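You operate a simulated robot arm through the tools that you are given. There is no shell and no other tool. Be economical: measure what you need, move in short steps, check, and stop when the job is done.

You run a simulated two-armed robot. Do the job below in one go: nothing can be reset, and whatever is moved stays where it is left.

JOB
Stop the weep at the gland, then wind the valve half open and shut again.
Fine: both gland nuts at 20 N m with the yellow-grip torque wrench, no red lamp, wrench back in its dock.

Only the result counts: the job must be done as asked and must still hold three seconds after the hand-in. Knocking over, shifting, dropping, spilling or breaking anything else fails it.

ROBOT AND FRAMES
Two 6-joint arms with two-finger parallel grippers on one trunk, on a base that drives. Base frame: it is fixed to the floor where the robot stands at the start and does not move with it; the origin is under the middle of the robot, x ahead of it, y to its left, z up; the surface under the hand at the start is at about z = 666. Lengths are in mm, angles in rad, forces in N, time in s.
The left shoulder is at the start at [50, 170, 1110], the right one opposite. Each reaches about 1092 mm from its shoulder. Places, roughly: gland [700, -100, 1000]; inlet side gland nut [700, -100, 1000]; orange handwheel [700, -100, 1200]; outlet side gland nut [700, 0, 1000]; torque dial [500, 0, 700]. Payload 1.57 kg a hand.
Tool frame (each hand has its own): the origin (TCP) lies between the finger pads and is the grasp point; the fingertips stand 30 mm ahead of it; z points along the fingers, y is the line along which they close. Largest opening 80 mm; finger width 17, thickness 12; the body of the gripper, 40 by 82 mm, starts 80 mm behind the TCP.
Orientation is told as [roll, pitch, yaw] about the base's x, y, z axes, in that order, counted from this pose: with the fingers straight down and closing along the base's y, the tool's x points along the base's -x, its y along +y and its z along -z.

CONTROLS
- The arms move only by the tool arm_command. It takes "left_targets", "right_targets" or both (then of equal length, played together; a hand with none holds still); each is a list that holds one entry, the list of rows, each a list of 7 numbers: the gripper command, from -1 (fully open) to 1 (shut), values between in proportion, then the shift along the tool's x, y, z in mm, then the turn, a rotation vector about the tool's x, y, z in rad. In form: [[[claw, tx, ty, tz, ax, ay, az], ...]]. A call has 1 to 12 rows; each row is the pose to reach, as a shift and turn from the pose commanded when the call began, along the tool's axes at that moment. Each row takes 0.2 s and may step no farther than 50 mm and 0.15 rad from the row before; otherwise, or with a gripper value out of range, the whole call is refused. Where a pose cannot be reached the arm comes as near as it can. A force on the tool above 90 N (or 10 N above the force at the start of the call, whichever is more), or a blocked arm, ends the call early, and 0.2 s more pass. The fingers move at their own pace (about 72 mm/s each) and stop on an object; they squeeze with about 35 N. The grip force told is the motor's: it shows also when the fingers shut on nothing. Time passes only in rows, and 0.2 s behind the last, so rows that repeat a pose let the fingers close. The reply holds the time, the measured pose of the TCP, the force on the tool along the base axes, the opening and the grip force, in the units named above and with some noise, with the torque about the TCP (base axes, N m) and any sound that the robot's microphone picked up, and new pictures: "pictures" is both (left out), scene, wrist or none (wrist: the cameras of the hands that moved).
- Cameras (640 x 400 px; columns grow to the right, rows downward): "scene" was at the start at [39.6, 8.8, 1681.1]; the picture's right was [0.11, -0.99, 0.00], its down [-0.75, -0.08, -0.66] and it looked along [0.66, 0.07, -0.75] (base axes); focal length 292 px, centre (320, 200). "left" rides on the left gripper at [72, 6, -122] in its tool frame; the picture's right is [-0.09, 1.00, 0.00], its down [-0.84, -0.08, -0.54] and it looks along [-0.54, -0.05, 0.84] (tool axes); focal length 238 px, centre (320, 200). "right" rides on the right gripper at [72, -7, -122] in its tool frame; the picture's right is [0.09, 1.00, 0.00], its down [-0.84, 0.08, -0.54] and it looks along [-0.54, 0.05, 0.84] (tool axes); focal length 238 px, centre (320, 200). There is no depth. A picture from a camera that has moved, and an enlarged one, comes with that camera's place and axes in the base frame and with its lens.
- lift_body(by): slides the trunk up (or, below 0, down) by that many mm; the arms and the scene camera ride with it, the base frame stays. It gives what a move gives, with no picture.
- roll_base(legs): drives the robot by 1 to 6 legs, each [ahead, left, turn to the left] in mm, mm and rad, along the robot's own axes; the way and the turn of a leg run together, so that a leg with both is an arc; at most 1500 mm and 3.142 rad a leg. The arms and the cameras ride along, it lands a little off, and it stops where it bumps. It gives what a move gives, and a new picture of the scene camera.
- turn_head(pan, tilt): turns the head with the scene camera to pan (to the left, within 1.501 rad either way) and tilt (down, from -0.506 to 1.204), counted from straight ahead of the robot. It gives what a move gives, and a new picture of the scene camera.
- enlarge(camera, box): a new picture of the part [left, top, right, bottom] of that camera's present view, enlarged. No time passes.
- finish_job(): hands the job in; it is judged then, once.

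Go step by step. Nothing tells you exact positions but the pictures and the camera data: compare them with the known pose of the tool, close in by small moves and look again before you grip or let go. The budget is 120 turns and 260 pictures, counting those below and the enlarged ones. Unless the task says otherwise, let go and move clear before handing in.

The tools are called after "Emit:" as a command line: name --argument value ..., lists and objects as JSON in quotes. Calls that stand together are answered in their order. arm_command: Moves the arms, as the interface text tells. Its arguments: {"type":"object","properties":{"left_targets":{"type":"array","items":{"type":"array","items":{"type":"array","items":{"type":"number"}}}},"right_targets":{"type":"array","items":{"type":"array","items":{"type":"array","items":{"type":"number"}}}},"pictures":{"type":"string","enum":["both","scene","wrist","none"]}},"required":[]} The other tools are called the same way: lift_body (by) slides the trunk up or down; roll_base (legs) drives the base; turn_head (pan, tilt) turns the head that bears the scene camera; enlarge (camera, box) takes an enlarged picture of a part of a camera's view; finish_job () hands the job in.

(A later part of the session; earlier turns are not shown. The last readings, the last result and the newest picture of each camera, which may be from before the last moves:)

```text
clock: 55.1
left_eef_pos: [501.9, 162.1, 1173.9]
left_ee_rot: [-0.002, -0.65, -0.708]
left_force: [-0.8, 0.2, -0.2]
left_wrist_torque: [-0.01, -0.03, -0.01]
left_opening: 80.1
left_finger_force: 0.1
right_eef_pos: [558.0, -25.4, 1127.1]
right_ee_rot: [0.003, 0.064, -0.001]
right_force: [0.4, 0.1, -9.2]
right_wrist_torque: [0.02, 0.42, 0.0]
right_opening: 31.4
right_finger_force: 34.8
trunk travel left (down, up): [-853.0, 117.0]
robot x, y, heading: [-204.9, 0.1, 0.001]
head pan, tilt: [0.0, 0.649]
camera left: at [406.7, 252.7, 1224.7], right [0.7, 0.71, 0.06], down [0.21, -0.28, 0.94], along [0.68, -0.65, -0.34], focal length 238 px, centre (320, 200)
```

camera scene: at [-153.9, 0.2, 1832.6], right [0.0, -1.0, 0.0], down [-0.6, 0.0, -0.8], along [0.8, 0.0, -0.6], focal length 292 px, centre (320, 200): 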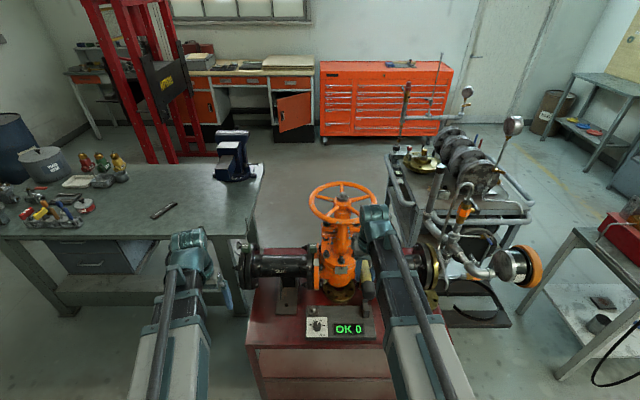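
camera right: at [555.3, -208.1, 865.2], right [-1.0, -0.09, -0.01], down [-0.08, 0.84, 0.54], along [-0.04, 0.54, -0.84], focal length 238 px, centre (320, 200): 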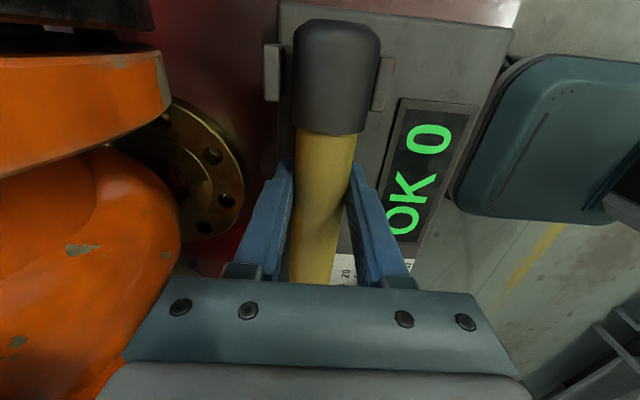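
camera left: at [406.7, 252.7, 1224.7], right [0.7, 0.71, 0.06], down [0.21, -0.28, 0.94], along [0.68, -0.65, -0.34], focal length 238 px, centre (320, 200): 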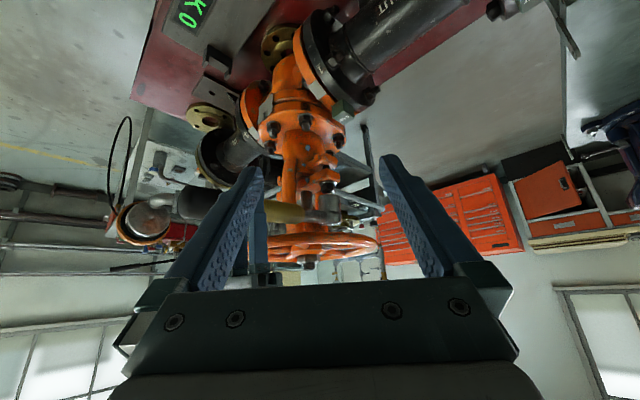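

Emit:
enlarge --camera "left" --box '[280, 150, 380, 230]'

```text
5.00 times, centred on (330, 190) of left
camera zoom: at [406.7, 252.7, 1224.7], right [0.7, 0.71, 0.06], down [0.21, -0.28, 0.94], along [0.68, -0.65, -0.34], focal length 1192 px, centre (270, 250)
```

zoom: 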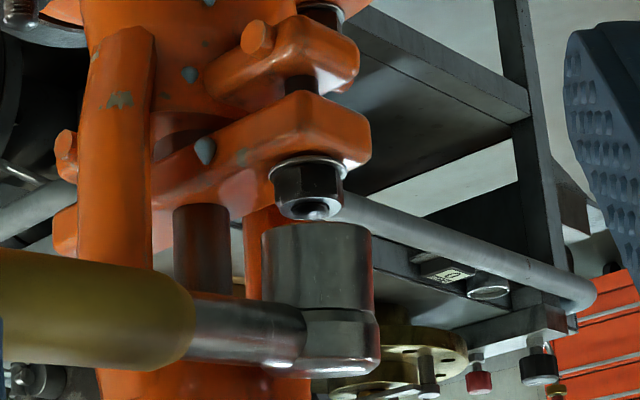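

From the two views, the socket is about 4 mm short in x and 7 mm too far in +y. I correct that and look again.

Emit:
arm_command --right_targets '[[[1, -4.3, -7, 0, 0, 0, 0], [1, -4.3, -7, 0, 0, 0, 0], [1, -4.3, -7, 0, 0, 0, 0]]]' --pictures "none"

Emit:
enlarge --camera "left" --box '[280, 150, 380, 230]'

Emit:
arm_command --left_targets '[[[-1, 42, 67, -51, 0.08, 0, 0.105], [-1, 84, 134, -102, 0.16, 0, 0.21]]]' --pictures "none"

```text
clock: 55.9
left_eef_pos: [501.6, 161.1, 1172.8]
left_ee_rot: [-0.001, -0.65, -0.707]
left_force: [-0.2, 0.7, 0.4]
left_wrist_torque: [0.01, 0.0, 0.02]
left_opening: 80.0
left_finger_force: 0.3
right_eef_pos: [561.9, -31.7, 1127.3]
right_ee_rot: [0.003, 0.062, -0.001]
right_force: [0.6, -0.6, -9.1]
right_wrist_torque: [-0.04, 0.4, 0.01]
right_opening: 31.4
right_finger_force: 35.0
trunk travel left (down, up): [-853.0, 117.0]
robot x, y, heading: [-204.9, -2.6, -0.002]
head pan, tilt: [0.0, 0.649]
```

```text
5.00 times, centred on (330, 190) of left
camera zoom: at [406.5, 252.4, 1225.0], right [0.7, 0.71, 0.06], down [0.21, -0.28, 0.94], along [0.68, -0.65, -0.34], focal length 1192 px, centre (270, 250)
```

zoom: 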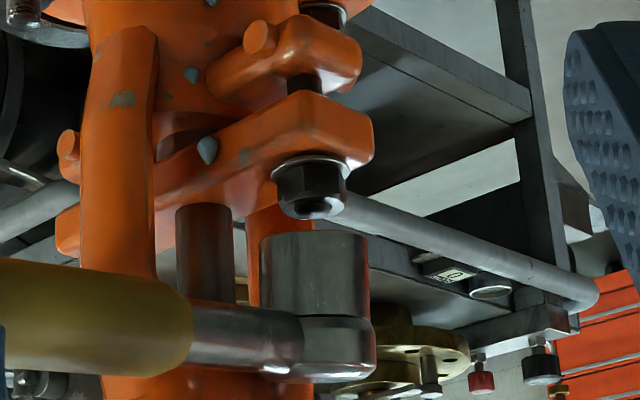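

```text
refused: row 1 steps farther than a row can; nothing moved
```

Emit:
arm_command --left_targets '[[[-1, 12, 40, -9, 0.072, 0, 0.095], [-1, 24, 80, -18, 0.145, 0, 0.19], [-1, 35.5, 119.3, -26.9, 0.218, 0, 0.2866], [-1, 35.5, 119.3, -26.9, 0.218, 0, 0.2866]]]' --pictures "none"

Emit:
enlarge --camera "left" --box '[280, 160, 380, 240]'

```text
clock: 56.9
left_eef_pos: [545.5, 282.6, 1173.4]
left_ee_rot: [0.0, -0.65, -1.073]
left_force: [1.6, -1.5, 0.2]
left_wrist_torque: [0.02, 0.0, 0.0]
left_opening: 80.0
left_finger_force: 0.1
right_eef_pos: [562.4, -31.7, 1129.0]
right_ee_rot: [0.004, 0.06, 0.0]
right_force: [-0.2, -0.5, -8.3]
right_wrist_torque: [-0.01, 0.36, 0.0]
right_opening: 31.3
right_finger_force: 35.6
trunk travel left (down, up): [-853.0, 117.0]
robot x, y, heading: [-203.4, 0.9, -0.002]
head pan, tilt: [0.0, 0.649]
```

```text
5.00 times, centred on (330, 200) of left
camera zoom: at [487.8, 400.9, 1225.3], right [0.91, 0.41, 0.06], down [0.09, -0.33, 0.94], along [0.4, -0.85, -0.34], focal length 1192 px, centre (270, 200)
```

zoom: 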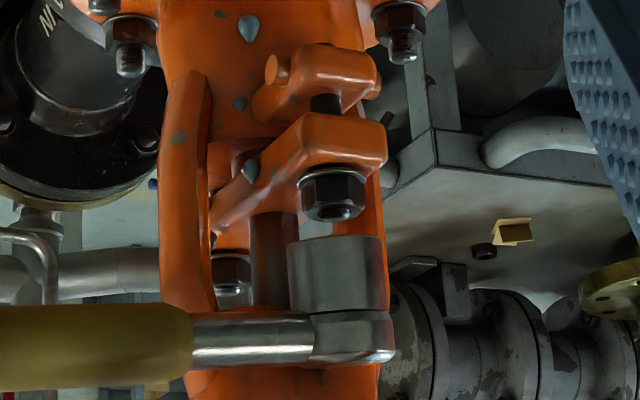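

Nearly centred; a final nudge of about 1 mm, then lower gently.

Emit:
arm_command --right_targets '[[[1, -1.2, -1.2, 0, 0, 0, 0], [1, -1.2, -1.2, 0, 0, 0, 0]]]' --pictures "none"

Emit:
lift_body --by -14

Emit:
lift_body --by -4

Emit:
enlarge --camera "left" --box '[280, 160, 380, 240]'

```text
clock: 57.5
left_eef_pos: [545.6, 282.0, 1173.3]
left_ee_rot: [0.0, -0.649, -1.07]
left_force: [-0.2, -0.7, 0.1]
left_wrist_torque: [0.02, -0.02, -0.01]
left_opening: 79.9
left_finger_force: 0.2
right_eef_pos: [563.7, -32.0, 1128.2]
right_ee_rot: [0.004, 0.06, 0.001]
right_force: [-0.1, 2.6, -9.4]
right_wrist_torque: [0.05, 0.42, 0.44]
right_opening: 31.4
right_finger_force: 34.4
trunk travel left (down, up): [-853.0, 117.0]
robot x, y, heading: [-201.6, -0.9, 0.0]
head pan, tilt: [0.0, 0.649]
```

```text
clock: 58.1
left_eef_pos: [546.0, 281.7, 1158.5]
left_ee_rot: [0.001, -0.65, -1.07]
left_force: [-0.4, 0.5, 0.0]
left_wrist_torque: [-0.03, -0.02, 0.0]
left_opening: 79.9
left_finger_force: 0.0
right_eef_pos: [564.1, -33.0, 1113.6]
right_ee_rot: [0.005, 0.06, -0.001]
right_force: [0.7, 3.2, -10.2]
right_wrist_torque: [0.05, 0.54, 0.55]
right_opening: 31.4
right_finger_force: 35.2
trunk travel left (down, up): [-839.0, 131.0]
robot x, y, heading: [-203.8, -1.8, -0.001]
head pan, tilt: [0.0, 0.649]
```

```text
clock: 58.6
left_eef_pos: [545.3, 282.1, 1153.7]
left_ee_rot: [-0.001, -0.648, -1.069]
left_force: [-0.6, 0.1, -0.4]
left_wrist_torque: [-0.02, 0.0, -0.03]
left_opening: 80.3
left_finger_force: 0.1
right_eef_pos: [562.3, -32.7, 1109.6]
right_ee_rot: [0.003, 0.065, 0.001]
right_force: [-0.8, 2.4, -11.6]
right_wrist_torque: [0.08, 0.78, 0.39]
right_opening: 31.7
right_finger_force: 35.8
trunk travel left (down, up): [-835.0, 135.0]
robot x, y, heading: [-208.7, -0.6, -0.002]
head pan, tilt: [0.0, 0.649]
```

```text
5.00 times, centred on (330, 200) of left
camera zoom: at [488.6, 401.1, 1206.6], right [0.91, 0.41, 0.06], down [0.1, -0.33, 0.94], along [0.41, -0.85, -0.34], focal length 1192 px, centre (270, 200)
```

zoom: 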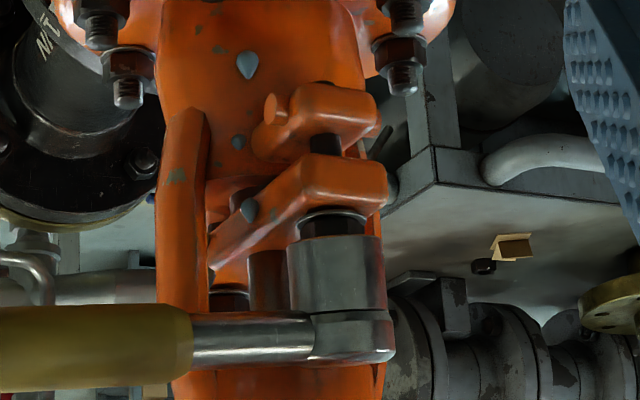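

The socket is now dropping over the nut with no upward reaction. I continue down.

Emit:
lift_body --by -5

Emit:
lift_body --by -3

Emit:
enlarge --camera "left" --box '[280, 160, 380, 240]'

```text
clock: 59.2
left_eef_pos: [545.7, 282.1, 1148.9]
left_ee_rot: [0.0, -0.65, -1.069]
left_force: [-0.1, 0.3, 0.6]
left_wrist_torque: [-0.01, 0.02, -0.02]
left_opening: 80.1
left_finger_force: 0.1
right_eef_pos: [563.5, -33.9, 1104.9]
right_ee_rot: [0.004, 0.06, -0.001]
right_force: [0.6, -0.1, -9.5]
right_wrist_torque: [-0.05, 0.39, -0.01]
right_opening: 31.0
right_finger_force: 34.9
trunk travel left (down, up): [-830.0, 140.0]
robot x, y, heading: [-205.4, 2.6, 0.003]
head pan, tilt: [0.0, 0.649]
```

```text
clock: 59.7
left_eef_pos: [545.9, 282.0, 1144.5]
left_ee_rot: [0.001, -0.65, -1.069]
left_force: [-0.3, -0.1, -0.5]
left_wrist_torque: [0.0, 0.02, 0.02]
left_opening: 79.9
left_finger_force: 0.2
right_eef_pos: [563.3, -32.9, 1102.2]
right_ee_rot: [0.004, 0.062, 0.001]
right_force: [-0.8, 0.4, -9.9]
right_wrist_torque: [0.01, 0.39, -0.06]
right_opening: 31.4
right_finger_force: 34.6
trunk travel left (down, up): [-827.0, 143.0]
robot x, y, heading: [-204.2, -3.7, 0.002]
head pan, tilt: [0.0, 0.649]
```

```text
5.00 times, centred on (330, 200) of left
camera zoom: at [488.2, 400.8, 1199.0], right [0.91, 0.41, 0.06], down [0.1, -0.33, 0.94], along [0.41, -0.85, -0.34], focal length 1192 px, centre (270, 200)
```

zoom: 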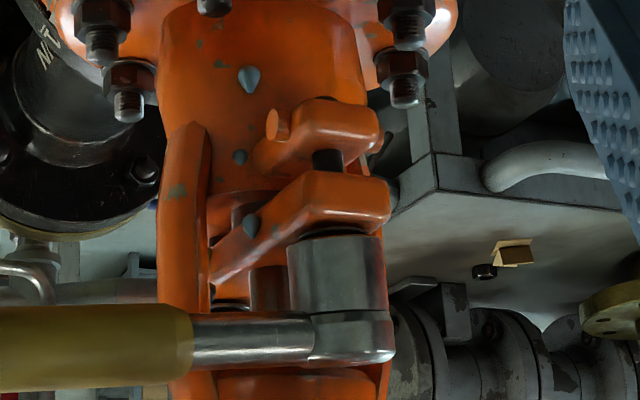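

The socket is fully seated on the outlet nut with no side load. I start turning clockwise gently about the nut and watch force and the display.

Emit:
arm_command --right_targets '[[[1, -0.2, 8.2, 0, 0, 0, 0.05], [1, -0.8, 16.5, 0, 0, 0, 0.1], [1, -1.9, 24.6, 0, 0, 0, 0.15], [1, -1.9, 24.6, 0, 0, 0, 0.15]]]' --pictures "scene"

Emit:
enlarge --camera "left" --box '[280, 160, 380, 240]'

```text
clock: 60.7
left_eef_pos: [543.8, 282.4, 1146.4]
left_ee_rot: [0.0, -0.649, -1.069]
left_force: [0.9, 0.0, -0.4]
left_wrist_torque: [0.02, 0.01, -0.01]
left_opening: 80.0
left_finger_force: 0.0
right_eef_pos: [564.5, -7.5, 1101.4]
right_ee_rot: [-0.005, 0.062, -0.152]
right_force: [-0.9, 1.2, -8.7]
right_wrist_torque: [0.09, 0.37, 0.15]
right_opening: 31.5
right_finger_force: 35.1
trunk travel left (down, up): [-827.0, 143.0]
robot x, y, heading: [-206.2, -0.1, 0.002]
head pan, tilt: [0.0, 0.649]
camera scene: at [-153.8, 0.6, 1799.6], right [0.0, -1.0, 0.0], down [-0.61, 0.0, -0.8], along [0.8, 0.0, -0.61], focal length 292 px, centre (320, 200)
```

scene: 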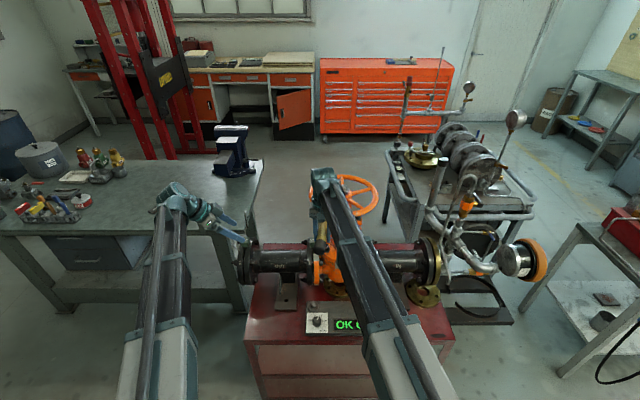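

```text
5.00 times, centred on (330, 200) of left
camera zoom: at [488.2, 401.0, 1199.0], right [0.91, 0.41, 0.06], down [0.1, -0.33, 0.94], along [0.41, -0.85, -0.34], focal length 1192 px, centre (270, 200)
```

zoom: 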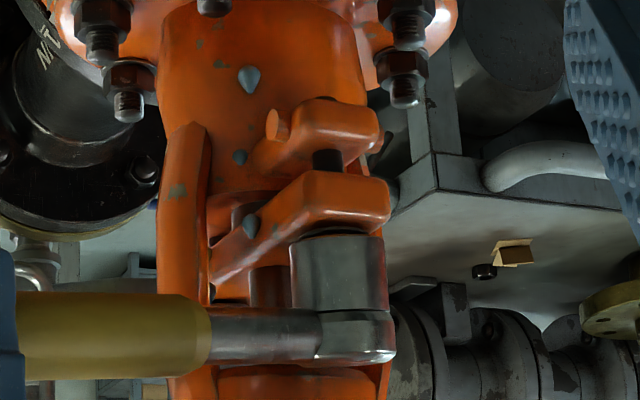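

Little torque yet. I continue clockwise.

Emit:
arm_command --right_targets '[[[1, -0.2, 8.2, 0, 0, 0, 0.05], [1, -0.8, 16.5, 0, 0, 0, 0.1], [1, -1.9, 24.6, 0, 0, 0, 0.15], [1, -3.3, 32.8, 0, 0, 0, 0.2], [1, -5.1, 40.8, 0, 0, 0, 0.25], [1, -5.1, 40.8, 0, 0, 0, 0.25]]]' --pictures "none"

Emit:
enlarge --camera "scene" --box '[270, 260, 430, 360]'

```text
clock: 62.1
left_eef_pos: [544.1, 283.3, 1147.5]
left_ee_rot: [0.0, -0.65, -1.069]
left_force: [-0.3, 0.3, -0.2]
left_wrist_torque: [0.01, 0.02, 0.04]
left_opening: 79.8
left_finger_force: 0.0
right_eef_pos: [577.1, 31.6, 1102.3]
right_ee_rot: [-0.022, 0.058, -0.4]
right_force: [-7.0, 5.4, -7.7]
right_wrist_torque: [0.36, 0.6, 0.32]
right_opening: 31.3
right_finger_force: 35.6
trunk travel left (down, up): [-827.0, 143.0]
robot x, y, heading: [-204.2, 0.4, -0.004]
head pan, tilt: [0.0, 0.649]
```

```text
4.00 times, centred on (350, 310) of scene
camera zoom: at [-154.9, 1.3, 1799.6], right [0.0, -1.0, 0.0], down [-0.6, 0.0, -0.8], along [0.8, 0.0, -0.6], focal length 1169 px, centre (200, -240)
```

zoom: 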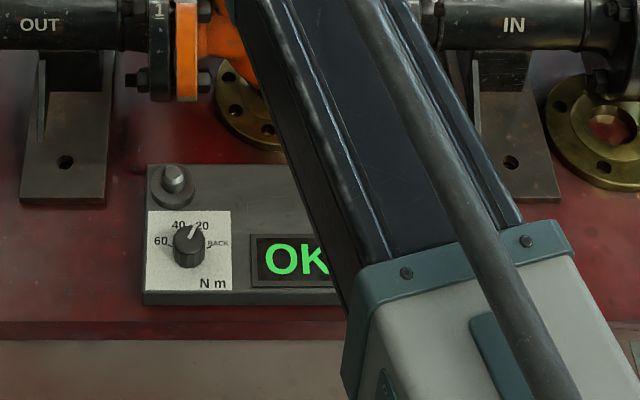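

Still low torque, and the display number is hidden by the arm. I continue, turning about the true vertical.

Emit:
arm_command --right_targets '[[[1, -0.2, 8.2, 0, -0.025, 0, 0.05], [1, -0.8, 16.5, 0, -0.028, 0, 0.1], [1, -1.9, 24.6, 0, -0.031, 0, 0.15], [1, -3.3, 32.8, 0, -0.034, 0, 0.2], [1, -5.1, 40.8, 0, -0.037, 0, 0.25], [1, -5.1, 40.8, 0, -0.037, 0, 0.25]]]' --pictures "none"

Emit:
enlarge --camera "left" --box '[200, 110, 440, 260]'

```text
clock: 63.5
left_eef_pos: [545.5, 281.3, 1146.0]
left_ee_rot: [0.0, -0.647, -1.071]
left_force: [-0.3, 0.2, -0.3]
left_wrist_torque: [0.0, 0.0, 0.02]
left_opening: 80.0
left_finger_force: 0.1
right_eef_pos: [595.9, 66.8, 1102.6]
right_ee_rot: [0.001, 0.053, -0.651]
right_force: [-8.0, 0.6, -8.1]
right_wrist_torque: [0.08, 0.51, -0.71]
right_opening: 31.3
right_finger_force: 34.8
trunk travel left (down, up): [-827.0, 143.0]
robot x, y, heading: [-203.5, -1.3, -0.002]
head pan, tilt: [0.0, 0.649]
```

```text
2.67 times, centred on (320, 185) of left
camera zoom: at [487.4, 400.7, 1199.6], right [0.91, 0.41, 0.06], down [0.09, -0.33, 0.94], along [0.41, -0.85, -0.34], focal length 636 px, centre (320, 240)
```

zoom: 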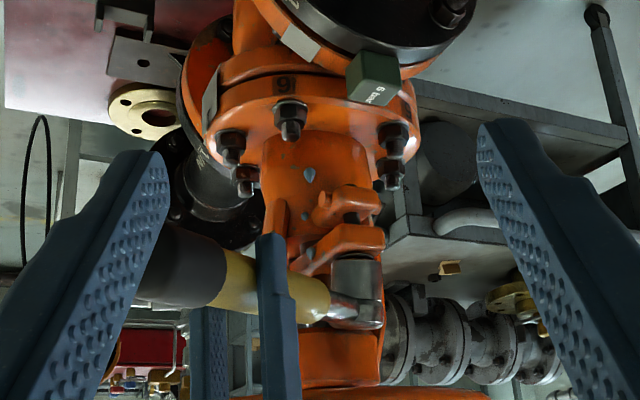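

Torque is about 1 N·m so far. The right wrist camera can see the display, so I'll read it.

Emit:
enlarge --camera "right" --box '[100, 0, 420, 200]'

```text
2.00 times, centred on (260, 100) of right
camera zoom: at [538.4, 99.9, 1228.5], right [0.53, 0.85, 0.01], down [0.73, -0.46, 0.5], along [0.42, -0.26, -0.87], focal length 477 px, centre (440, 400)
```

zoom: 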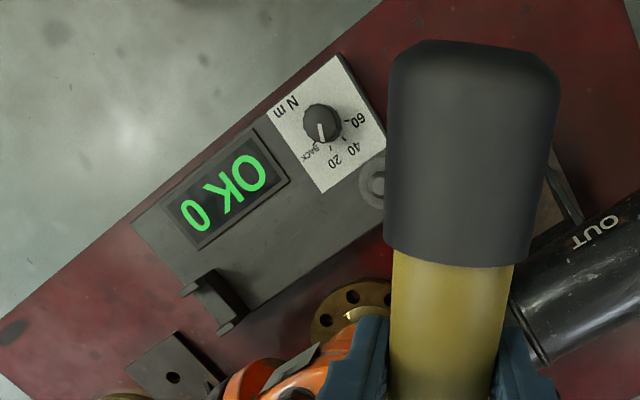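

Emit:
enlarge --camera "right" --box '[228, 20, 292, 100]'

Emit:
enlarge --camera "scene" --box '[295, 300, 343, 336]'

```text
5.00 times, centred on (260, 60) of right
camera zoom: at [538.4, 99.9, 1228.5], right [0.53, 0.85, 0.01], down [0.73, -0.46, 0.5], along [0.42, -0.26, -0.87], focal length 1192 px, centre (620, 900)
```

zoom: 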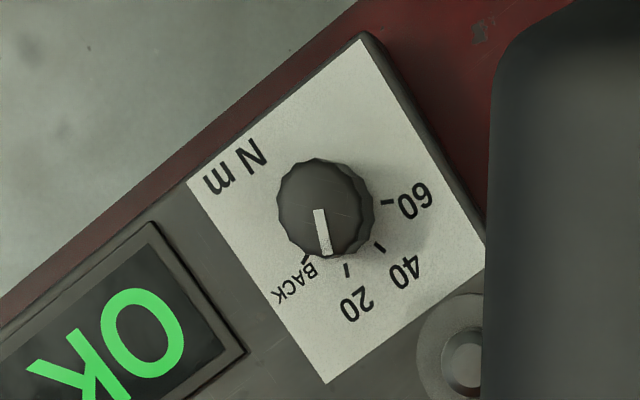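

```text
11.11 times, centred on (319, 318) of scene
camera zoom: at [-155.0, 0.4, 1799.6], right [0.0, -1.0, 0.0], down [-0.6, 0.0, -0.8], along [0.8, 0.0, -0.6], focal length 3248 px, centre (331, -1111)
```

zoom: 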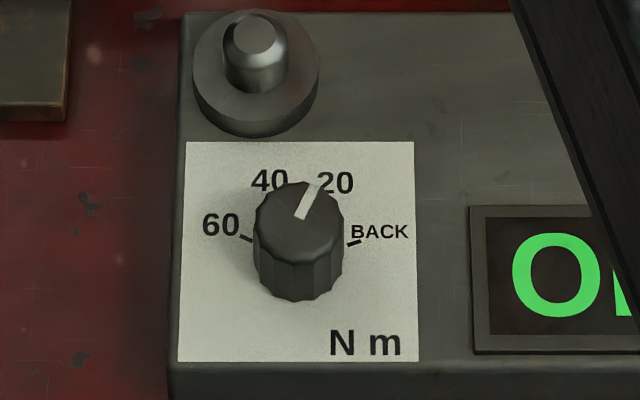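

The pointer is within a few degrees of 20, and the display reads OK 0. I keep turning the nut.

Emit:
arm_command --right_targets '[[[1, -0.2, 8.2, 0, -0.003, 0, 0.05], [1, -0.8, 16.5, 0, -0.006, 0, 0.1], [1, -1.9, 24.6, 0, -0.009, 0, 0.15], [1, -3.3, 32.8, 0, -0.012, 0, 0.2], [1, -5.1, 40.8, 0, -0.015, 0, 0.25], [1, -7.4, 48.8, 0, -0.018, 0, 0.3], [1, -7.4, 48.8, 0, -0.018, 0, 0.3]]]' --pictures "none"

Emit:
enlarge --camera "right" --box '[80, 0, 400, 200]'

```text
clock: 65.1
left_eef_pos: [544.3, 283.1, 1146.4]
left_ee_rot: [-0.001, -0.649, -1.07]
left_force: [0.4, 0.6, 0.5]
left_wrist_torque: [-0.01, 0.0, -0.02]
left_opening: 79.9
left_finger_force: 0.0
right_eef_pos: [631.5, 103.5, 1101.7]
right_ee_rot: [0.004, 0.057, -0.951]
right_force: [-9.5, 5.8, -7.5]
right_wrist_torque: [0.42, 0.51, -0.7]
right_opening: 31.6
right_finger_force: 34.8
trunk travel left (down, up): [-827.0, 143.0]
robot x, y, heading: [-201.7, 1.8, 0.001]
head pan, tilt: [0.0, 0.649]
```

```text
2.00 times, centred on (240, 100) of right
camera zoom: at [586.3, 150.1, 1228.6], right [0.76, 0.65, 0.01], down [0.56, -0.66, 0.49], along [0.33, -0.37, -0.87], focal length 477 px, centre (480, 400)
```

zoom: 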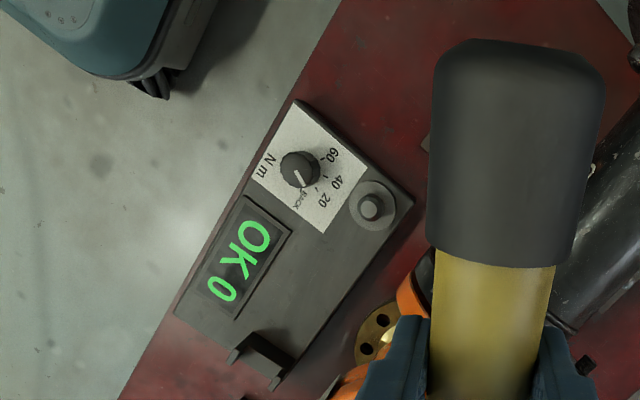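

The nut still turns freely. I ratchet back to yaw 0 and watch whether the reverse stroke is free.

Emit:
arm_command --right_targets '[[[1, -1.0, -22.4, 0, 0.008, 0, -0.136], [1, -5.3, -44.3, 0, 0.016, 0, -0.272], [1, -12.8, -65.5, 0, 0.024, 0, -0.408], [1, -23, -85.4, 0, 0.033, 0, -0.544], [1, -35.8, -103.7, 0, 0.041, 0, -0.68], [1, -51, -120.2, 0, 0.049, 0, -0.816], [1, -68, -134.2, 0, 0.057, 0, -0.95], [1, -68, -134.2, 0, 0.057, 0, -0.95]]]' --pictures "none"

Emit:
enlarge --camera "left" --box '[280, 160, 380, 240]'

```text
clock: 66.9
left_eef_pos: [545.4, 282.5, 1146.6]
left_ee_rot: [0.001, -0.648, -1.069]
left_force: [-0.2, 0.2, 0.3]
left_wrist_torque: [0.0, 0.0, 0.0]
left_opening: 80.0
left_finger_force: 0.0
right_eef_pos: [563.2, -32.1, 1101.6]
right_ee_rot: [-0.001, 0.053, 0.001]
right_force: [-0.7, -0.8, -4.3]
right_wrist_torque: [-0.13, -0.2, -0.18]
right_opening: 31.3
right_finger_force: 35.0
right hand out of reach, approached as far as the arm can: row 4, 5, 6, 7, 8
trunk travel left (down, up): [-827.0, 143.0]
robot x, y, heading: [-202.8, -0.3, -0.003]
head pan, tilt: [0.0, 0.649]
```

```text
5.00 times, centred on (330, 200) of left
camera zoom: at [488.0, 400.8, 1199.2], right [0.91, 0.41, 0.06], down [0.09, -0.33, 0.94], along [0.41, -0.85, -0.34], focal length 1192 px, centre (270, 200)
```

zoom: 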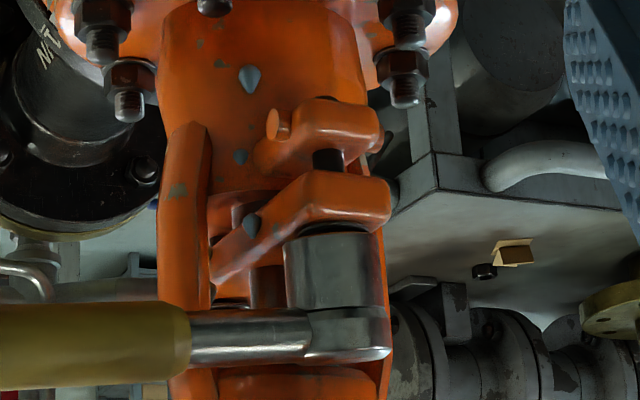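

The socket stays seated and the back stroke was free. Second tightening stroke.

Emit:
arm_command --right_targets '[[[1, -0.5, 13.2, 0, -0.005, 0, 0.08], [1, -2.1, 26.3, 0, -0.009, 0, 0.16], [1, -4.7, 39.2, 0, -0.014, 0, 0.24], [1, -8.4, 51.9, 0, -0.018, 0, 0.32], [1, -13, 64.3, 0, -0.023, 0, 0.4], [1, -18.6, 76.2, 0, -0.027, 0, 0.48], [1, -25.2, 87.6, 0, -0.032, 0, 0.56], [1, -32.7, 98.5, 0, -0.037, 0, 0.64], [1, -41, 108.8, 0, -0.041, 0, 0.72], [1, -50, 118.4, 0, -0.046, 0, 0.8], [1, -59.9, 127.2, 0, -0.05, 0, 0.88], [1, -70.4, 135.2, 0, -0.055, 0, 0.96]]]' --pictures "none"

Emit:
enlarge --camera "right" --box '[80, 0, 400, 200]'

```text
clock: 69.5
left_eef_pos: [544.0, 281.3, 1146.6]
left_ee_rot: [-0.001, -0.649, -1.069]
left_force: [0.0, 0.0, -0.5]
left_wrist_torque: [0.0, 0.0, 0.0]
left_opening: 80.1
left_finger_force: 0.0
right_eef_pos: [632.8, 104.7, 1102.2]
right_ee_rot: [0.002, 0.054, -0.961]
right_force: [-4.9, 2.0, -6.9]
right_wrist_torque: [0.02, 0.32, -0.58]
right_opening: 31.3
right_finger_force: 35.0
right hand out of reach, approached as far as the arm can: row 9, 10, 11, 12
trunk travel left (down, up): [-827.0, 143.0]
robot x, y, heading: [-201.5, 0.9, 0.002]
head pan, tilt: [0.0, 0.649]
```

```text
2.00 times, centred on (240, 100) of right
camera zoom: at [588.0, 152.4, 1228.4], right [0.76, 0.65, 0.01], down [0.56, -0.67, 0.5], along [0.32, -0.38, -0.87], focal length 477 px, centre (480, 400)
```

zoom: 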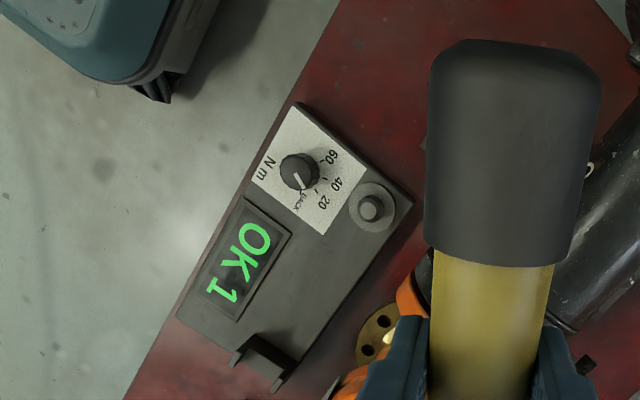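

The display shows the live torque: OK 1. I ratchet back and take another stroke.

Emit:
arm_command --right_targets '[[[1, -1.3, -22.4, 0, 0.008, 0, -0.136], [1, -5.8, -44.3, 0, 0.016, 0, -0.272], [1, -13.4, -65.5, 0, 0.024, 0, -0.408], [1, -23.6, -85.4, 0, 0.033, 0, -0.544], [1, -36.4, -103.7, 0, 0.041, 0, -0.68], [1, -51.7, -120.2, 0, 0.049, 0, -0.816], [1, -70.2, -135.2, 0, 0.057, 0, -0.96]]]' --pictures "none"

Emit:
arm_command --right_targets '[[[1, -0.5, 13.2, 0, -0.005, 0, 0.08], [1, -2.1, 26.3, 0, -0.009, 0, 0.16], [1, -4.7, 39.2, 0, -0.014, 0, 0.24], [1, -8.4, 51.9, 0, -0.018, 0, 0.32], [1, -13, 64.3, 0, -0.023, 0, 0.4], [1, -18.6, 76.2, 0, -0.027, 0, 0.48], [1, -25.2, 87.6, 0, -0.032, 0, 0.56], [1, -32.7, 98.5, 0, -0.037, 0, 0.64], [1, -41, 108.8, 0, -0.041, 0, 0.72], [1, -50, 118.4, 0, -0.046, 0, 0.8], [1, -59.9, 127.2, 0, -0.05, 0, 0.88], [1, -70.4, 135.2, 0, -0.055, 0, 0.96]]]' --pictures "none"

Emit:
enlarge --camera "right" --box '[80, 0, 400, 200]'

Emit:
enlarge --camera "left" --box '[250, 140, 410, 240]'

```text
clock: 71.1
left_eef_pos: [545.2, 281.2, 1146.0]
left_ee_rot: [0.0, -0.65, -1.07]
left_force: [-1.1, -0.3, 0.1]
left_wrist_torque: [0.01, -0.03, -0.01]
left_opening: 80.0
left_finger_force: 0.1
right_eef_pos: [561.1, -32.3, 1101.4]
right_ee_rot: [-0.004, 0.055, 0.0]
right_force: [-1.8, -0.9, -4.0]
right_wrist_torque: [-0.21, -0.56, -0.29]
right_opening: 31.3
right_finger_force: 35.1
right hand out of reach, approached as far as the arm can: row 5, 6, 7
trunk travel left (down, up): [-827.0, 143.0]
robot x, y, heading: [-205.6, 0.2, -0.005]
head pan, tilt: [0.0, 0.649]
```

```text
clock: 73.7
left_eef_pos: [544.9, 283.7, 1146.6]
left_ee_rot: [-0.001, -0.649, -1.07]
left_force: [0.7, -0.7, 0.4]
left_wrist_torque: [-0.01, 0.03, -0.01]
left_opening: 79.9
left_finger_force: 0.0
right_eef_pos: [630.3, 103.1, 1101.7]
right_ee_rot: [0.001, 0.055, -0.961]
right_force: [-3.8, 2.3, -8.6]
right_wrist_torque: [0.21, 0.33, -0.32]
right_opening: 31.3
right_finger_force: 34.7
right hand out of reach, approached as far as the arm can: row 11, 12
trunk travel left (down, up): [-827.0, 143.0]
robot x, y, heading: [-205.0, 0.2, -0.0]
head pan, tilt: [0.0, 0.649]
```

```text
2.00 times, centred on (240, 100) of right
camera zoom: at [587.0, 152.4, 1228.1], right [0.76, 0.65, 0.0], down [0.56, -0.66, 0.5], along [0.32, -0.38, -0.87], focal length 477 px, centre (480, 400)
```

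zoom: 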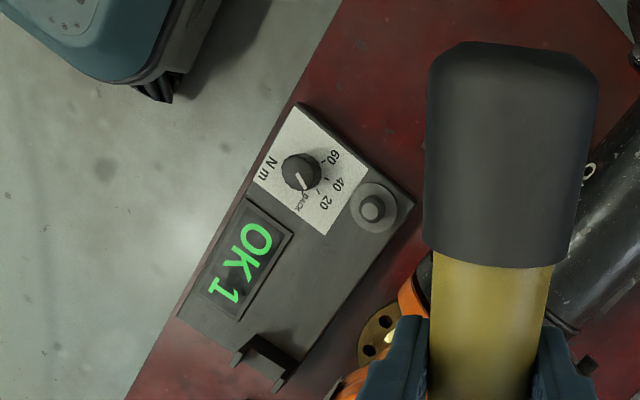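

```text
4.00 times, centred on (330, 190) of left
camera zoom: at [487.8, 401.2, 1199.1], right [0.91, 0.41, 0.06], down [0.09, -0.33, 0.94], along [0.41, -0.85, -0.34], focal length 953 px, centre (280, 240)
```

zoom: 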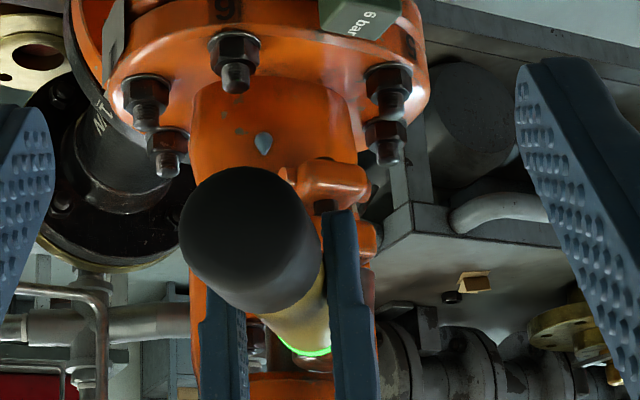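

A ring lamp on the wrench shows green. I need to be sure about the dial, so I zoom on it.

Emit:
enlarge --camera "right" --box '[200, 50, 264, 120]'

Emit:
enlarge --camera "left" --box '[300, 200, 350, 240]'

```text
5.71 times, centred on (232, 85) of right
camera zoom: at [587.0, 152.4, 1228.1], right [0.76, 0.65, 0.0], down [0.56, -0.66, 0.5], along [0.32, -0.38, -0.87], focal length 1362 px, centre (823, 857)
```

zoom: 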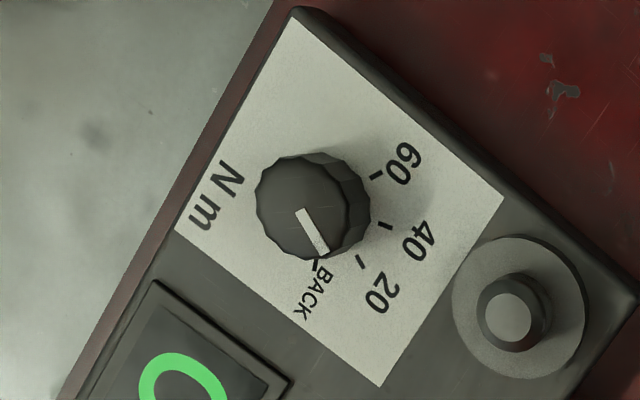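

```text
10.00 times, centred on (325, 220) of left
camera zoom: at [487.8, 401.2, 1199.1], right [0.91, 0.41, 0.06], down [0.09, -0.33, 0.94], along [0.41, -0.85, -0.34], focal length 2384 px, centre (270, 0)
```

zoom: 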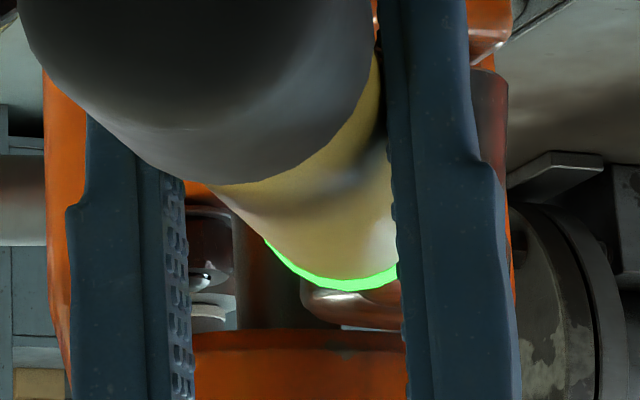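

The dial is about 5° past the 20 mark but clearly on 20 rather than BACK; the lamp is green. I take another stroke and see whether torque rises.

Emit:
arm_command --right_targets '[[[1, -1.3, -22.4, 0, 0.008, 0, -0.136], [1, -5.8, -44.3, 0, 0.016, 0, -0.272], [1, -13.4, -65.5, 0, 0.024, 0, -0.408], [1, -23.6, -85.4, 0, 0.033, 0, -0.544], [1, -36.4, -103.7, 0, 0.041, 0, -0.68], [1, -51.7, -120.2, 0, 0.049, 0, -0.816], [1, -70.2, -135.2, 0, 0.057, 0, -0.96]]]' --pictures "none"

Emit:
enlarge --camera "left" --box '[250, 140, 410, 240]'

Emit:
arm_command --right_targets '[[[1, -0.5, 13.2, 0, -0.005, 0, 0.08], [1, -2.1, 26.3, 0, -0.009, 0, 0.16], [1, -4.7, 39.2, 0, -0.014, 0, 0.24], [1, -8.4, 51.9, 0, -0.018, 0, 0.32], [1, -13, 64.3, 0, -0.023, 0, 0.4], [1, -18.6, 76.2, 0, -0.027, 0, 0.48], [1, -25.2, 87.6, 0, -0.032, 0, 0.56], [1, -32.7, 98.5, 0, -0.037, 0, 0.64], [1, -41, 108.8, 0, -0.041, 0, 0.72], [1, -50, 118.4, 0, -0.046, 0, 0.8], [1, -59.9, 127.2, 0, -0.05, 0, 0.88], [1, -70.4, 135.2, 0, -0.055, 0, 0.96]]]' --pictures "none"

Emit:
enlarge --camera "right" --box '[80, 0, 400, 200]'

```text
clock: 75.3
left_eef_pos: [545.5, 281.6, 1146.4]
left_ee_rot: [0.0, -0.65, -1.071]
left_force: [0.1, 0.1, 0.7]
left_wrist_torque: [0.01, -0.01, 0.03]
left_opening: 79.9
left_finger_force: 0.1
right_eef_pos: [559.5, -31.5, 1101.0]
right_ee_rot: [-0.004, 0.056, 0.003]
right_force: [1.1, -1.2, -5.5]
right_wrist_torque: [-0.11, -0.36, -0.27]
right_opening: 31.3
right_finger_force: 35.1
trunk travel left (down, up): [-827.0, 143.0]
robot x, y, heading: [-200.8, -1.1, 0.003]
head pan, tilt: [0.0, 0.649]
```

```text
4.00 times, centred on (330, 190) of left
camera zoom: at [488.1, 400.7, 1199.2], right [0.91, 0.41, 0.06], down [0.1, -0.34, 0.94], along [0.41, -0.85, -0.34], focal length 953 px, centre (280, 240)
```

zoom: 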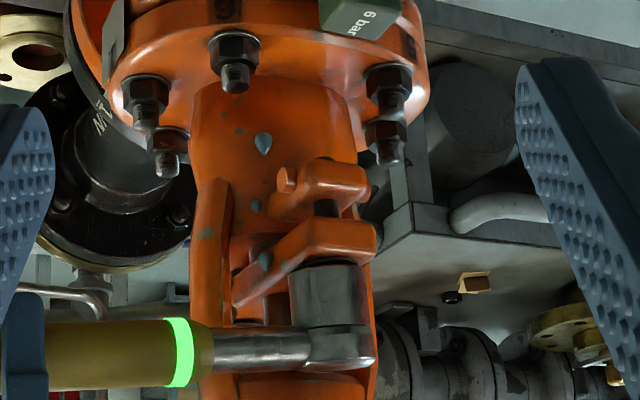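

```text
clock: 77.9
left_eef_pos: [545.2, 282.7, 1146.2]
left_ee_rot: [0.0, -0.649, -1.069]
left_force: [-0.2, 0.7, 0.4]
left_wrist_torque: [-0.02, 0.0, 0.0]
left_opening: 80.0
left_finger_force: 0.0
right_eef_pos: [630.9, 104.5, 1100.6]
right_ee_rot: [-0.001, 0.054, -0.962]
right_force: [-2.0, -0.3, -9.6]
right_wrist_torque: [0.3, 0.33, -0.26]
right_opening: 31.6
right_finger_force: 34.7
right hand out of reach, approached as far as the arm can: row 3, 4, 5, 6, 7, 8, 9, 10, 11, 12
trunk travel left (down, up): [-827.0, 143.0]
robot x, y, heading: [-205.7, -1.7, 0.001]
head pan, tilt: [0.0, 0.649]
```

```text
2.00 times, centred on (240, 100) of right
camera zoom: at [586.7, 153.7, 1227.8], right [0.76, 0.65, 0.0], down [0.56, -0.66, 0.5], along [0.32, -0.38, -0.87], focal length 477 px, centre (480, 400)
```

zoom: 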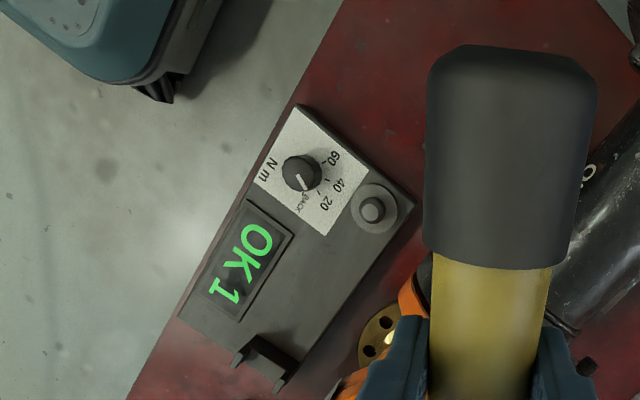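

The wrench's green band stays lit and the display says OK 1, which may mean one nut done. I swing back, lift off, withdraw, and check the display unloaded.

Emit:
arm_command --right_targets '[[[1, -1.3, -22.4, 0, 0.008, 0, -0.136], [1, -5.8, -44.3, 0, 0.016, 0, -0.272], [1, -13.4, -65.5, 0, 0.024, 0, -0.408], [1, -23.6, -85.4, 0, 0.033, 0, -0.544], [1, -36.4, -103.7, 0, 0.041, 0, -0.68], [1, -51.7, -120.2, 0, 0.049, 0, -0.816], [1, -70.2, -135.2, 0, 0.057, 0, -0.96]]]' --pictures "none"

Emit:
lift_body --by 26

Emit:
arm_command --right_targets '[[[1, 45, 0, 0, 0, 0, 0], [1, 90, 0, 0, 0, 0, 0], [1, 130, 0, 0, 0, 0, 0]]]' --pictures "none"

Emit:
enlarge --camera "left" --box '[120, 120, 410, 280]'

Emit:
enlarge --camera "scene" --box '[290, 290, 420, 360]'

```text
clock: 79.5
left_eef_pos: [543.8, 281.7, 1146.1]
left_ee_rot: [0.0, -0.649, -1.068]
left_force: [-0.3, 0.2, 0.2]
left_wrist_torque: [0.0, 0.02, 0.01]
left_opening: 79.8
left_finger_force: 0.1
right_eef_pos: [559.7, -30.6, 1102.9]
right_ee_rot: [-0.006, 0.057, 0.001]
right_force: [-0.4, -1.6, -5.5]
right_wrist_torque: [-0.12, -0.22, -0.21]
right_opening: 31.3
right_finger_force: 34.7
right hand out of reach, approached as far as the arm can: row 6, 7
trunk travel left (down, up): [-827.0, 143.0]
robot x, y, heading: [-204.0, -2.6, 0.001]
head pan, tilt: [0.0, 0.649]
```

```text
clock: 80.2
left_eef_pos: [545.7, 282.5, 1172.9]
left_ee_rot: [-0.001, -0.649, -1.07]
left_force: [0.3, 0.1, 0.7]
left_wrist_torque: [-0.02, -0.02, 0.01]
left_opening: 79.9
left_finger_force: 0.1
right_eef_pos: [560.1, -30.7, 1126.9]
right_ee_rot: [-0.008, 0.06, 0.0]
right_force: [0.1, -0.5, -10.1]
right_wrist_torque: [0.0, 0.4, 0.0]
right_opening: 31.3
right_finger_force: 34.9
trunk travel left (down, up): [-853.0, 117.0]
robot x, y, heading: [-201.6, 1.2, -0.002]
head pan, tilt: [0.0, 0.649]
```

```text
clock: 81.0
left_eef_pos: [544.2, 281.6, 1173.9]
left_ee_rot: [0.002, -0.648, -1.07]
left_force: [-0.1, 0.6, 0.7]
left_wrist_torque: [-0.01, -0.02, 0.02]
left_opening: 80.0
left_finger_force: 0.0
right_eef_pos: [428.6, -30.5, 1128.8]
right_ee_rot: [-0.007, 0.06, 0.002]
right_force: [-0.1, 0.0, -8.7]
right_wrist_torque: [0.0, 0.39, 0.02]
right_opening: 31.6
right_finger_force: 34.9
right hand out of reach, approached as far as the arm can: row 2, 3
trunk travel left (down, up): [-853.0, 117.0]
robot x, y, heading: [-199.9, -2.0, 0.002]
head pan, tilt: [0.0, 0.649]
```

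```text
2.21 times, centred on (265, 200) of left
camera zoom: at [487.1, 400.9, 1225.7], right [0.91, 0.41, 0.06], down [0.09, -0.33, 0.94], along [0.41, -0.85, -0.34], focal length 526 px, centre (441, 200)
```

zoom: 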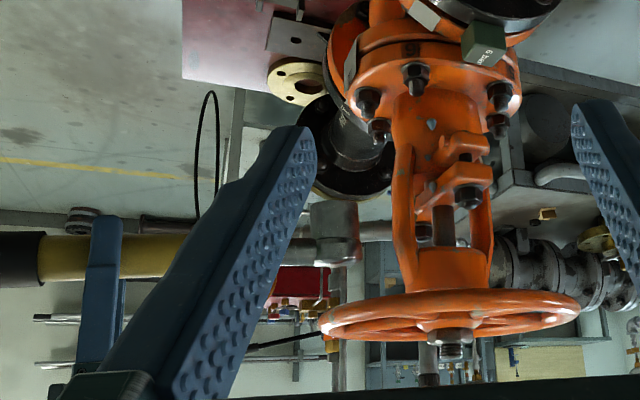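

```text
4.92 times, centred on (355, 325) of scene
camera zoom: at [-155.4, 0.4, 1825.6], right [0.0, -1.0, 0.0], down [-0.6, 0.0, -0.8], along [0.8, 0.0, -0.6], focal length 1439 px, centre (148, -415)
```

zoom: 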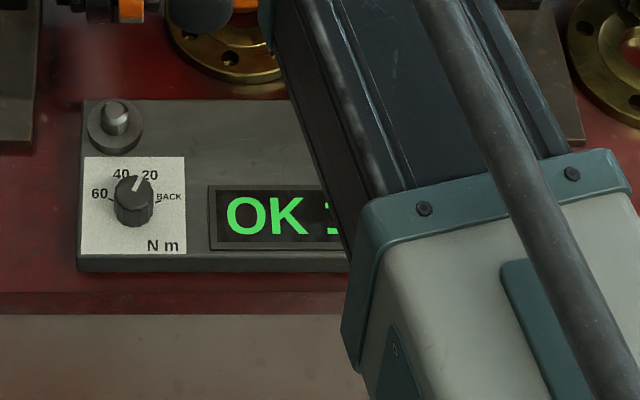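

The display holds OK 1 with the wrench off, so it counts nuts done. Now to the inlet side: the right hand goes round to approach that nut from the front-right, and the left camera follows to the front.

Emit:
arm_command --right_targets '[[[1, 10, -44, 0, 0.005, 0, -0.083], [1, 5, -90, 0, 0.01, 0, -0.167], [1, 0, -136, 0, 0.015, 0, -0.25], [1, -7, -182, 0, 0.02, 0, -0.333], [1, -14, -228, 0, 0.025, 0, -0.417], [1, -21, -274, 0, 0.03, 0, -0.5]]]' --pictures "none"

Emit:
arm_command --left_targets '[[[-1, -27.6, -24.2, 21, -0.0432, 0, -0.0569], [-1, -55.1, -48.3, 41.9, -0.0864, 0, -0.1137], [-1, -82.7, -72.5, 62.9, -0.1296, 0, -0.1706], [-1, -110.3, -96.7, 83.9, -0.1729, 0, -0.2274], [-1, -137.9, -120.9, 104.9, -0.2161, 0, -0.2843], [-1, -165.4, -145, 125.8, -0.2593, 0, -0.3411], [-1, -193, -169.2, 146.8, -0.3025, 0, -0.398], [-1, -193, -169.2, 146.8, -0.3025, 0, -0.398]]]' --pictures "both"

```text
clock: 82.4
left_eef_pos: [546.3, 282.1, 1172.5]
left_ee_rot: [0.0, -0.648, -1.07]
left_force: [0.2, -0.7, -0.5]
left_wrist_torque: [0.01, 0.01, 0.03]
left_opening: 80.0
left_finger_force: 0.1
right_eef_pos: [450.3, -305.9, 1128.2]
right_ee_rot: [-0.005, 0.062, 0.503]
right_force: [0.4, 0.3, -9.2]
right_wrist_torque: [-0.21, 0.36, 0.02]
right_opening: 31.4
right_finger_force: 34.9
trunk travel left (down, up): [-853.0, 117.0]
robot x, y, heading: [-202.0, -3.3, -0.001]
head pan, tilt: [0.0, 0.649]
```

```text
clock: 84.2
left_eef_pos: [514.3, -15.0, 1172.3]
left_ee_rot: [-0.001, -0.649, -0.571]
left_force: [-0.2, 1.1, -0.8]
left_wrist_torque: [0.02, 0.05, 0.0]
left_opening: 80.1
left_finger_force: 0.0
right_eef_pos: [451.1, -303.0, 1128.0]
right_ee_rot: [-0.006, 0.061, 0.499]
right_force: [0.3, 0.8, -9.1]
right_wrist_torque: [-0.2, 0.37, 0.01]
right_opening: 31.8
right_finger_force: 36.0
trunk travel left (down, up): [-853.0, 117.0]
robot x, y, heading: [-203.5, -1.3, -0.001]
head pan, tilt: [0.0, 0.649]
camera scene: at [-153.7, 0.6, 1825.6], right [0.0, -1.0, 0.0], down [-0.61, 0.0, -0.8], along [0.8, 0.0, -0.61], focal length 292 px, centre (320, 200)
camera left: at [406.7, 62.7, 1225.1], right [0.6, 0.8, 0.06], down [0.24, -0.25, 0.94], along [0.76, -0.55, -0.34], focal length 238 px, centre (320, 200)
```

scene: 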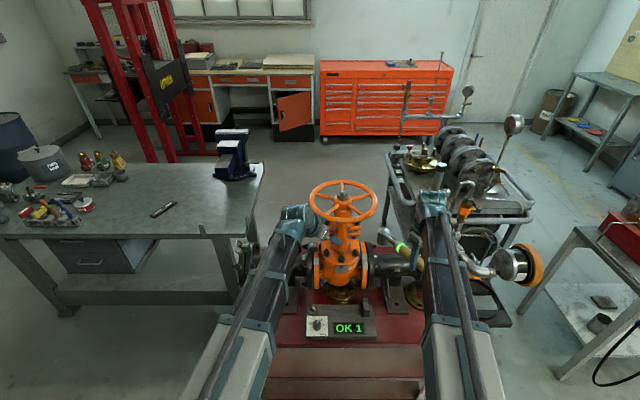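
left: 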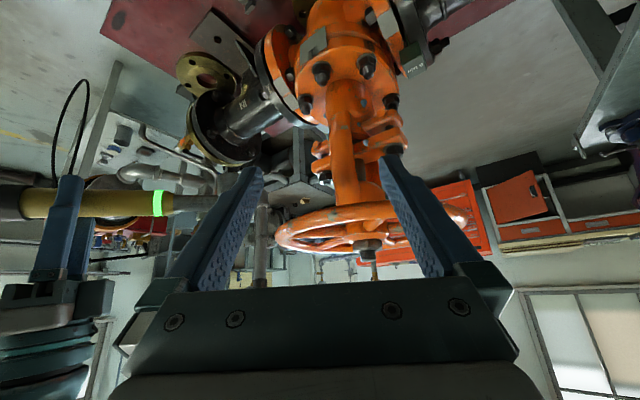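

Display reads OK 1 and the lamp is green. I zoom on the inlet nut from both cameras.

Emit:
enlarge --camera "left" --box '[270, 130, 370, 200]'

Emit:
enlarge --camera "scene" --box '[300, 170, 420, 260]'

```text
5.71 times, centred on (320, 165) of left
camera zoom: at [406.7, 62.7, 1225.1], right [0.6, 0.8, 0.06], down [0.24, -0.25, 0.94], along [0.76, -0.55, -0.34], focal length 1362 px, centre (320, 400)
```

zoom: 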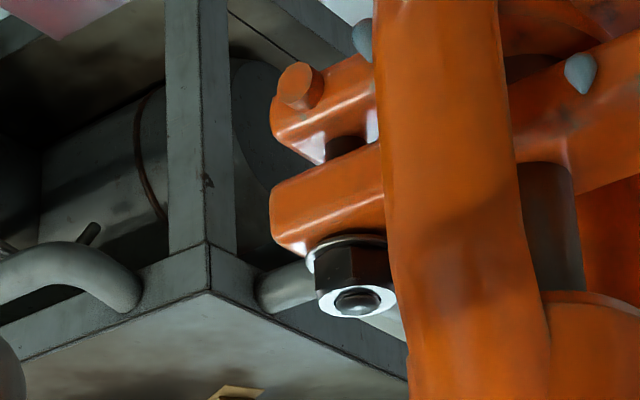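

```text
4.44 times, centred on (360, 215) of scene
camera zoom: at [-153.7, 0.6, 1825.6], right [0.0, -1.0, 0.0], down [-0.61, 0.0, -0.8], along [0.8, 0.0, -0.61], focal length 1299 px, centre (142, 133)
```

zoom: 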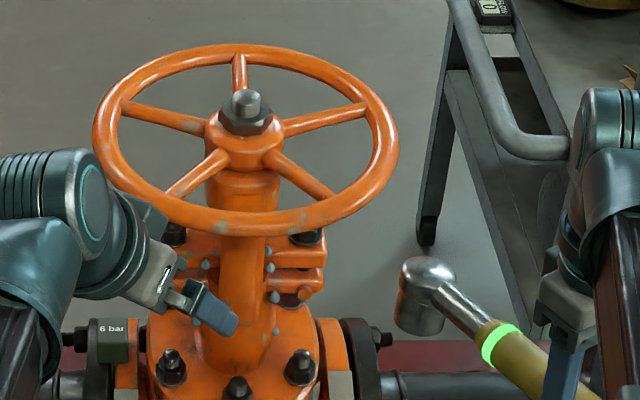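

I slide the wrench in over the inlet nut at clearance height and check alignment.

Emit:
arm_command --right_targets '[[[1, -45, 0.5, -2.7, 0, 0, 0], [1, -90, 1, -5.4, 0, 0, 0], [1, -125, 1.3, -7.5, 0, 0, 0], [1, -151.7, 1.6, -9.1, 0, 0, 0], [1, -151.7, 1.6, -9.1, 0, 0, 0]]]' --pictures "none"

Emit:
enlarge --camera "left" --box '[270, 130, 370, 200]'

Emit:
enlarge --camera "scene" --box '[300, 170, 420, 260]'

```text
clock: 85.4
left_eef_pos: [513.5, -14.3, 1172.4]
left_ee_rot: [0.002, -0.649, -0.57]
left_force: [0.0, -0.6, -0.6]
left_wrist_torque: [0.04, -0.02, -0.01]
left_opening: 80.4
left_finger_force: 0.0
right_eef_pos: [583.3, -231.7, 1127.4]
right_ee_rot: [-0.006, 0.06, 0.5]
right_force: [0.1, -0.3, -9.4]
right_wrist_torque: [-0.19, 0.36, -0.02]
right_opening: 31.2
right_finger_force: 35.1
trunk travel left (down, up): [-853.0, 117.0]
robot x, y, heading: [-202.8, 0.2, -0.004]
head pan, tilt: [0.0, 0.649]
```

```text
5.71 times, centred on (320, 165) of left
camera zoom: at [406.6, 62.7, 1225.2], right [0.6, 0.8, 0.06], down [0.24, -0.25, 0.94], along [0.76, -0.55, -0.34], focal length 1362 px, centre (320, 400)
```

zoom: 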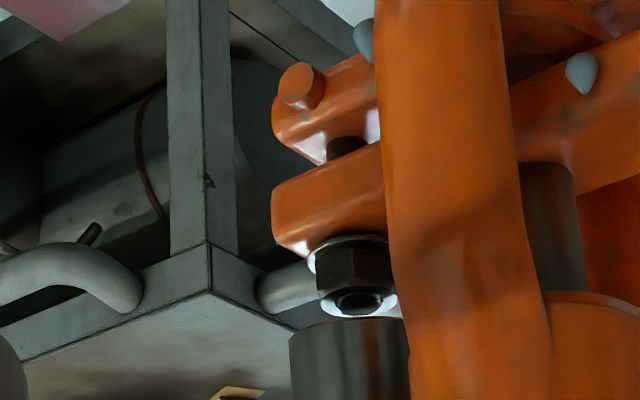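

```text
4.44 times, centred on (360, 215) of scene
camera zoom: at [-154.0, 0.0, 1825.6], right [0.0, -1.0, 0.0], down [-0.61, 0.0, -0.8], along [0.8, 0.0, -0.61], focal length 1299 px, centre (142, 133)
```

zoom: 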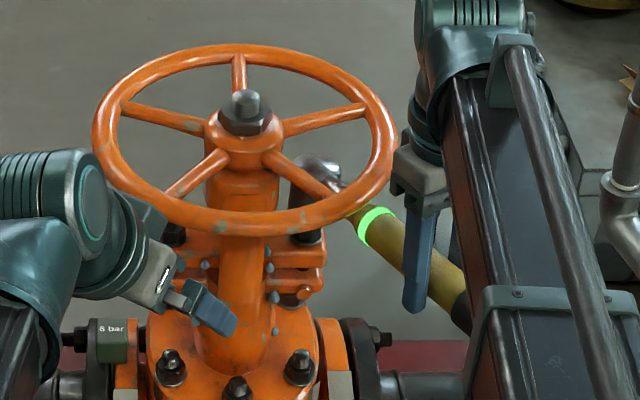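

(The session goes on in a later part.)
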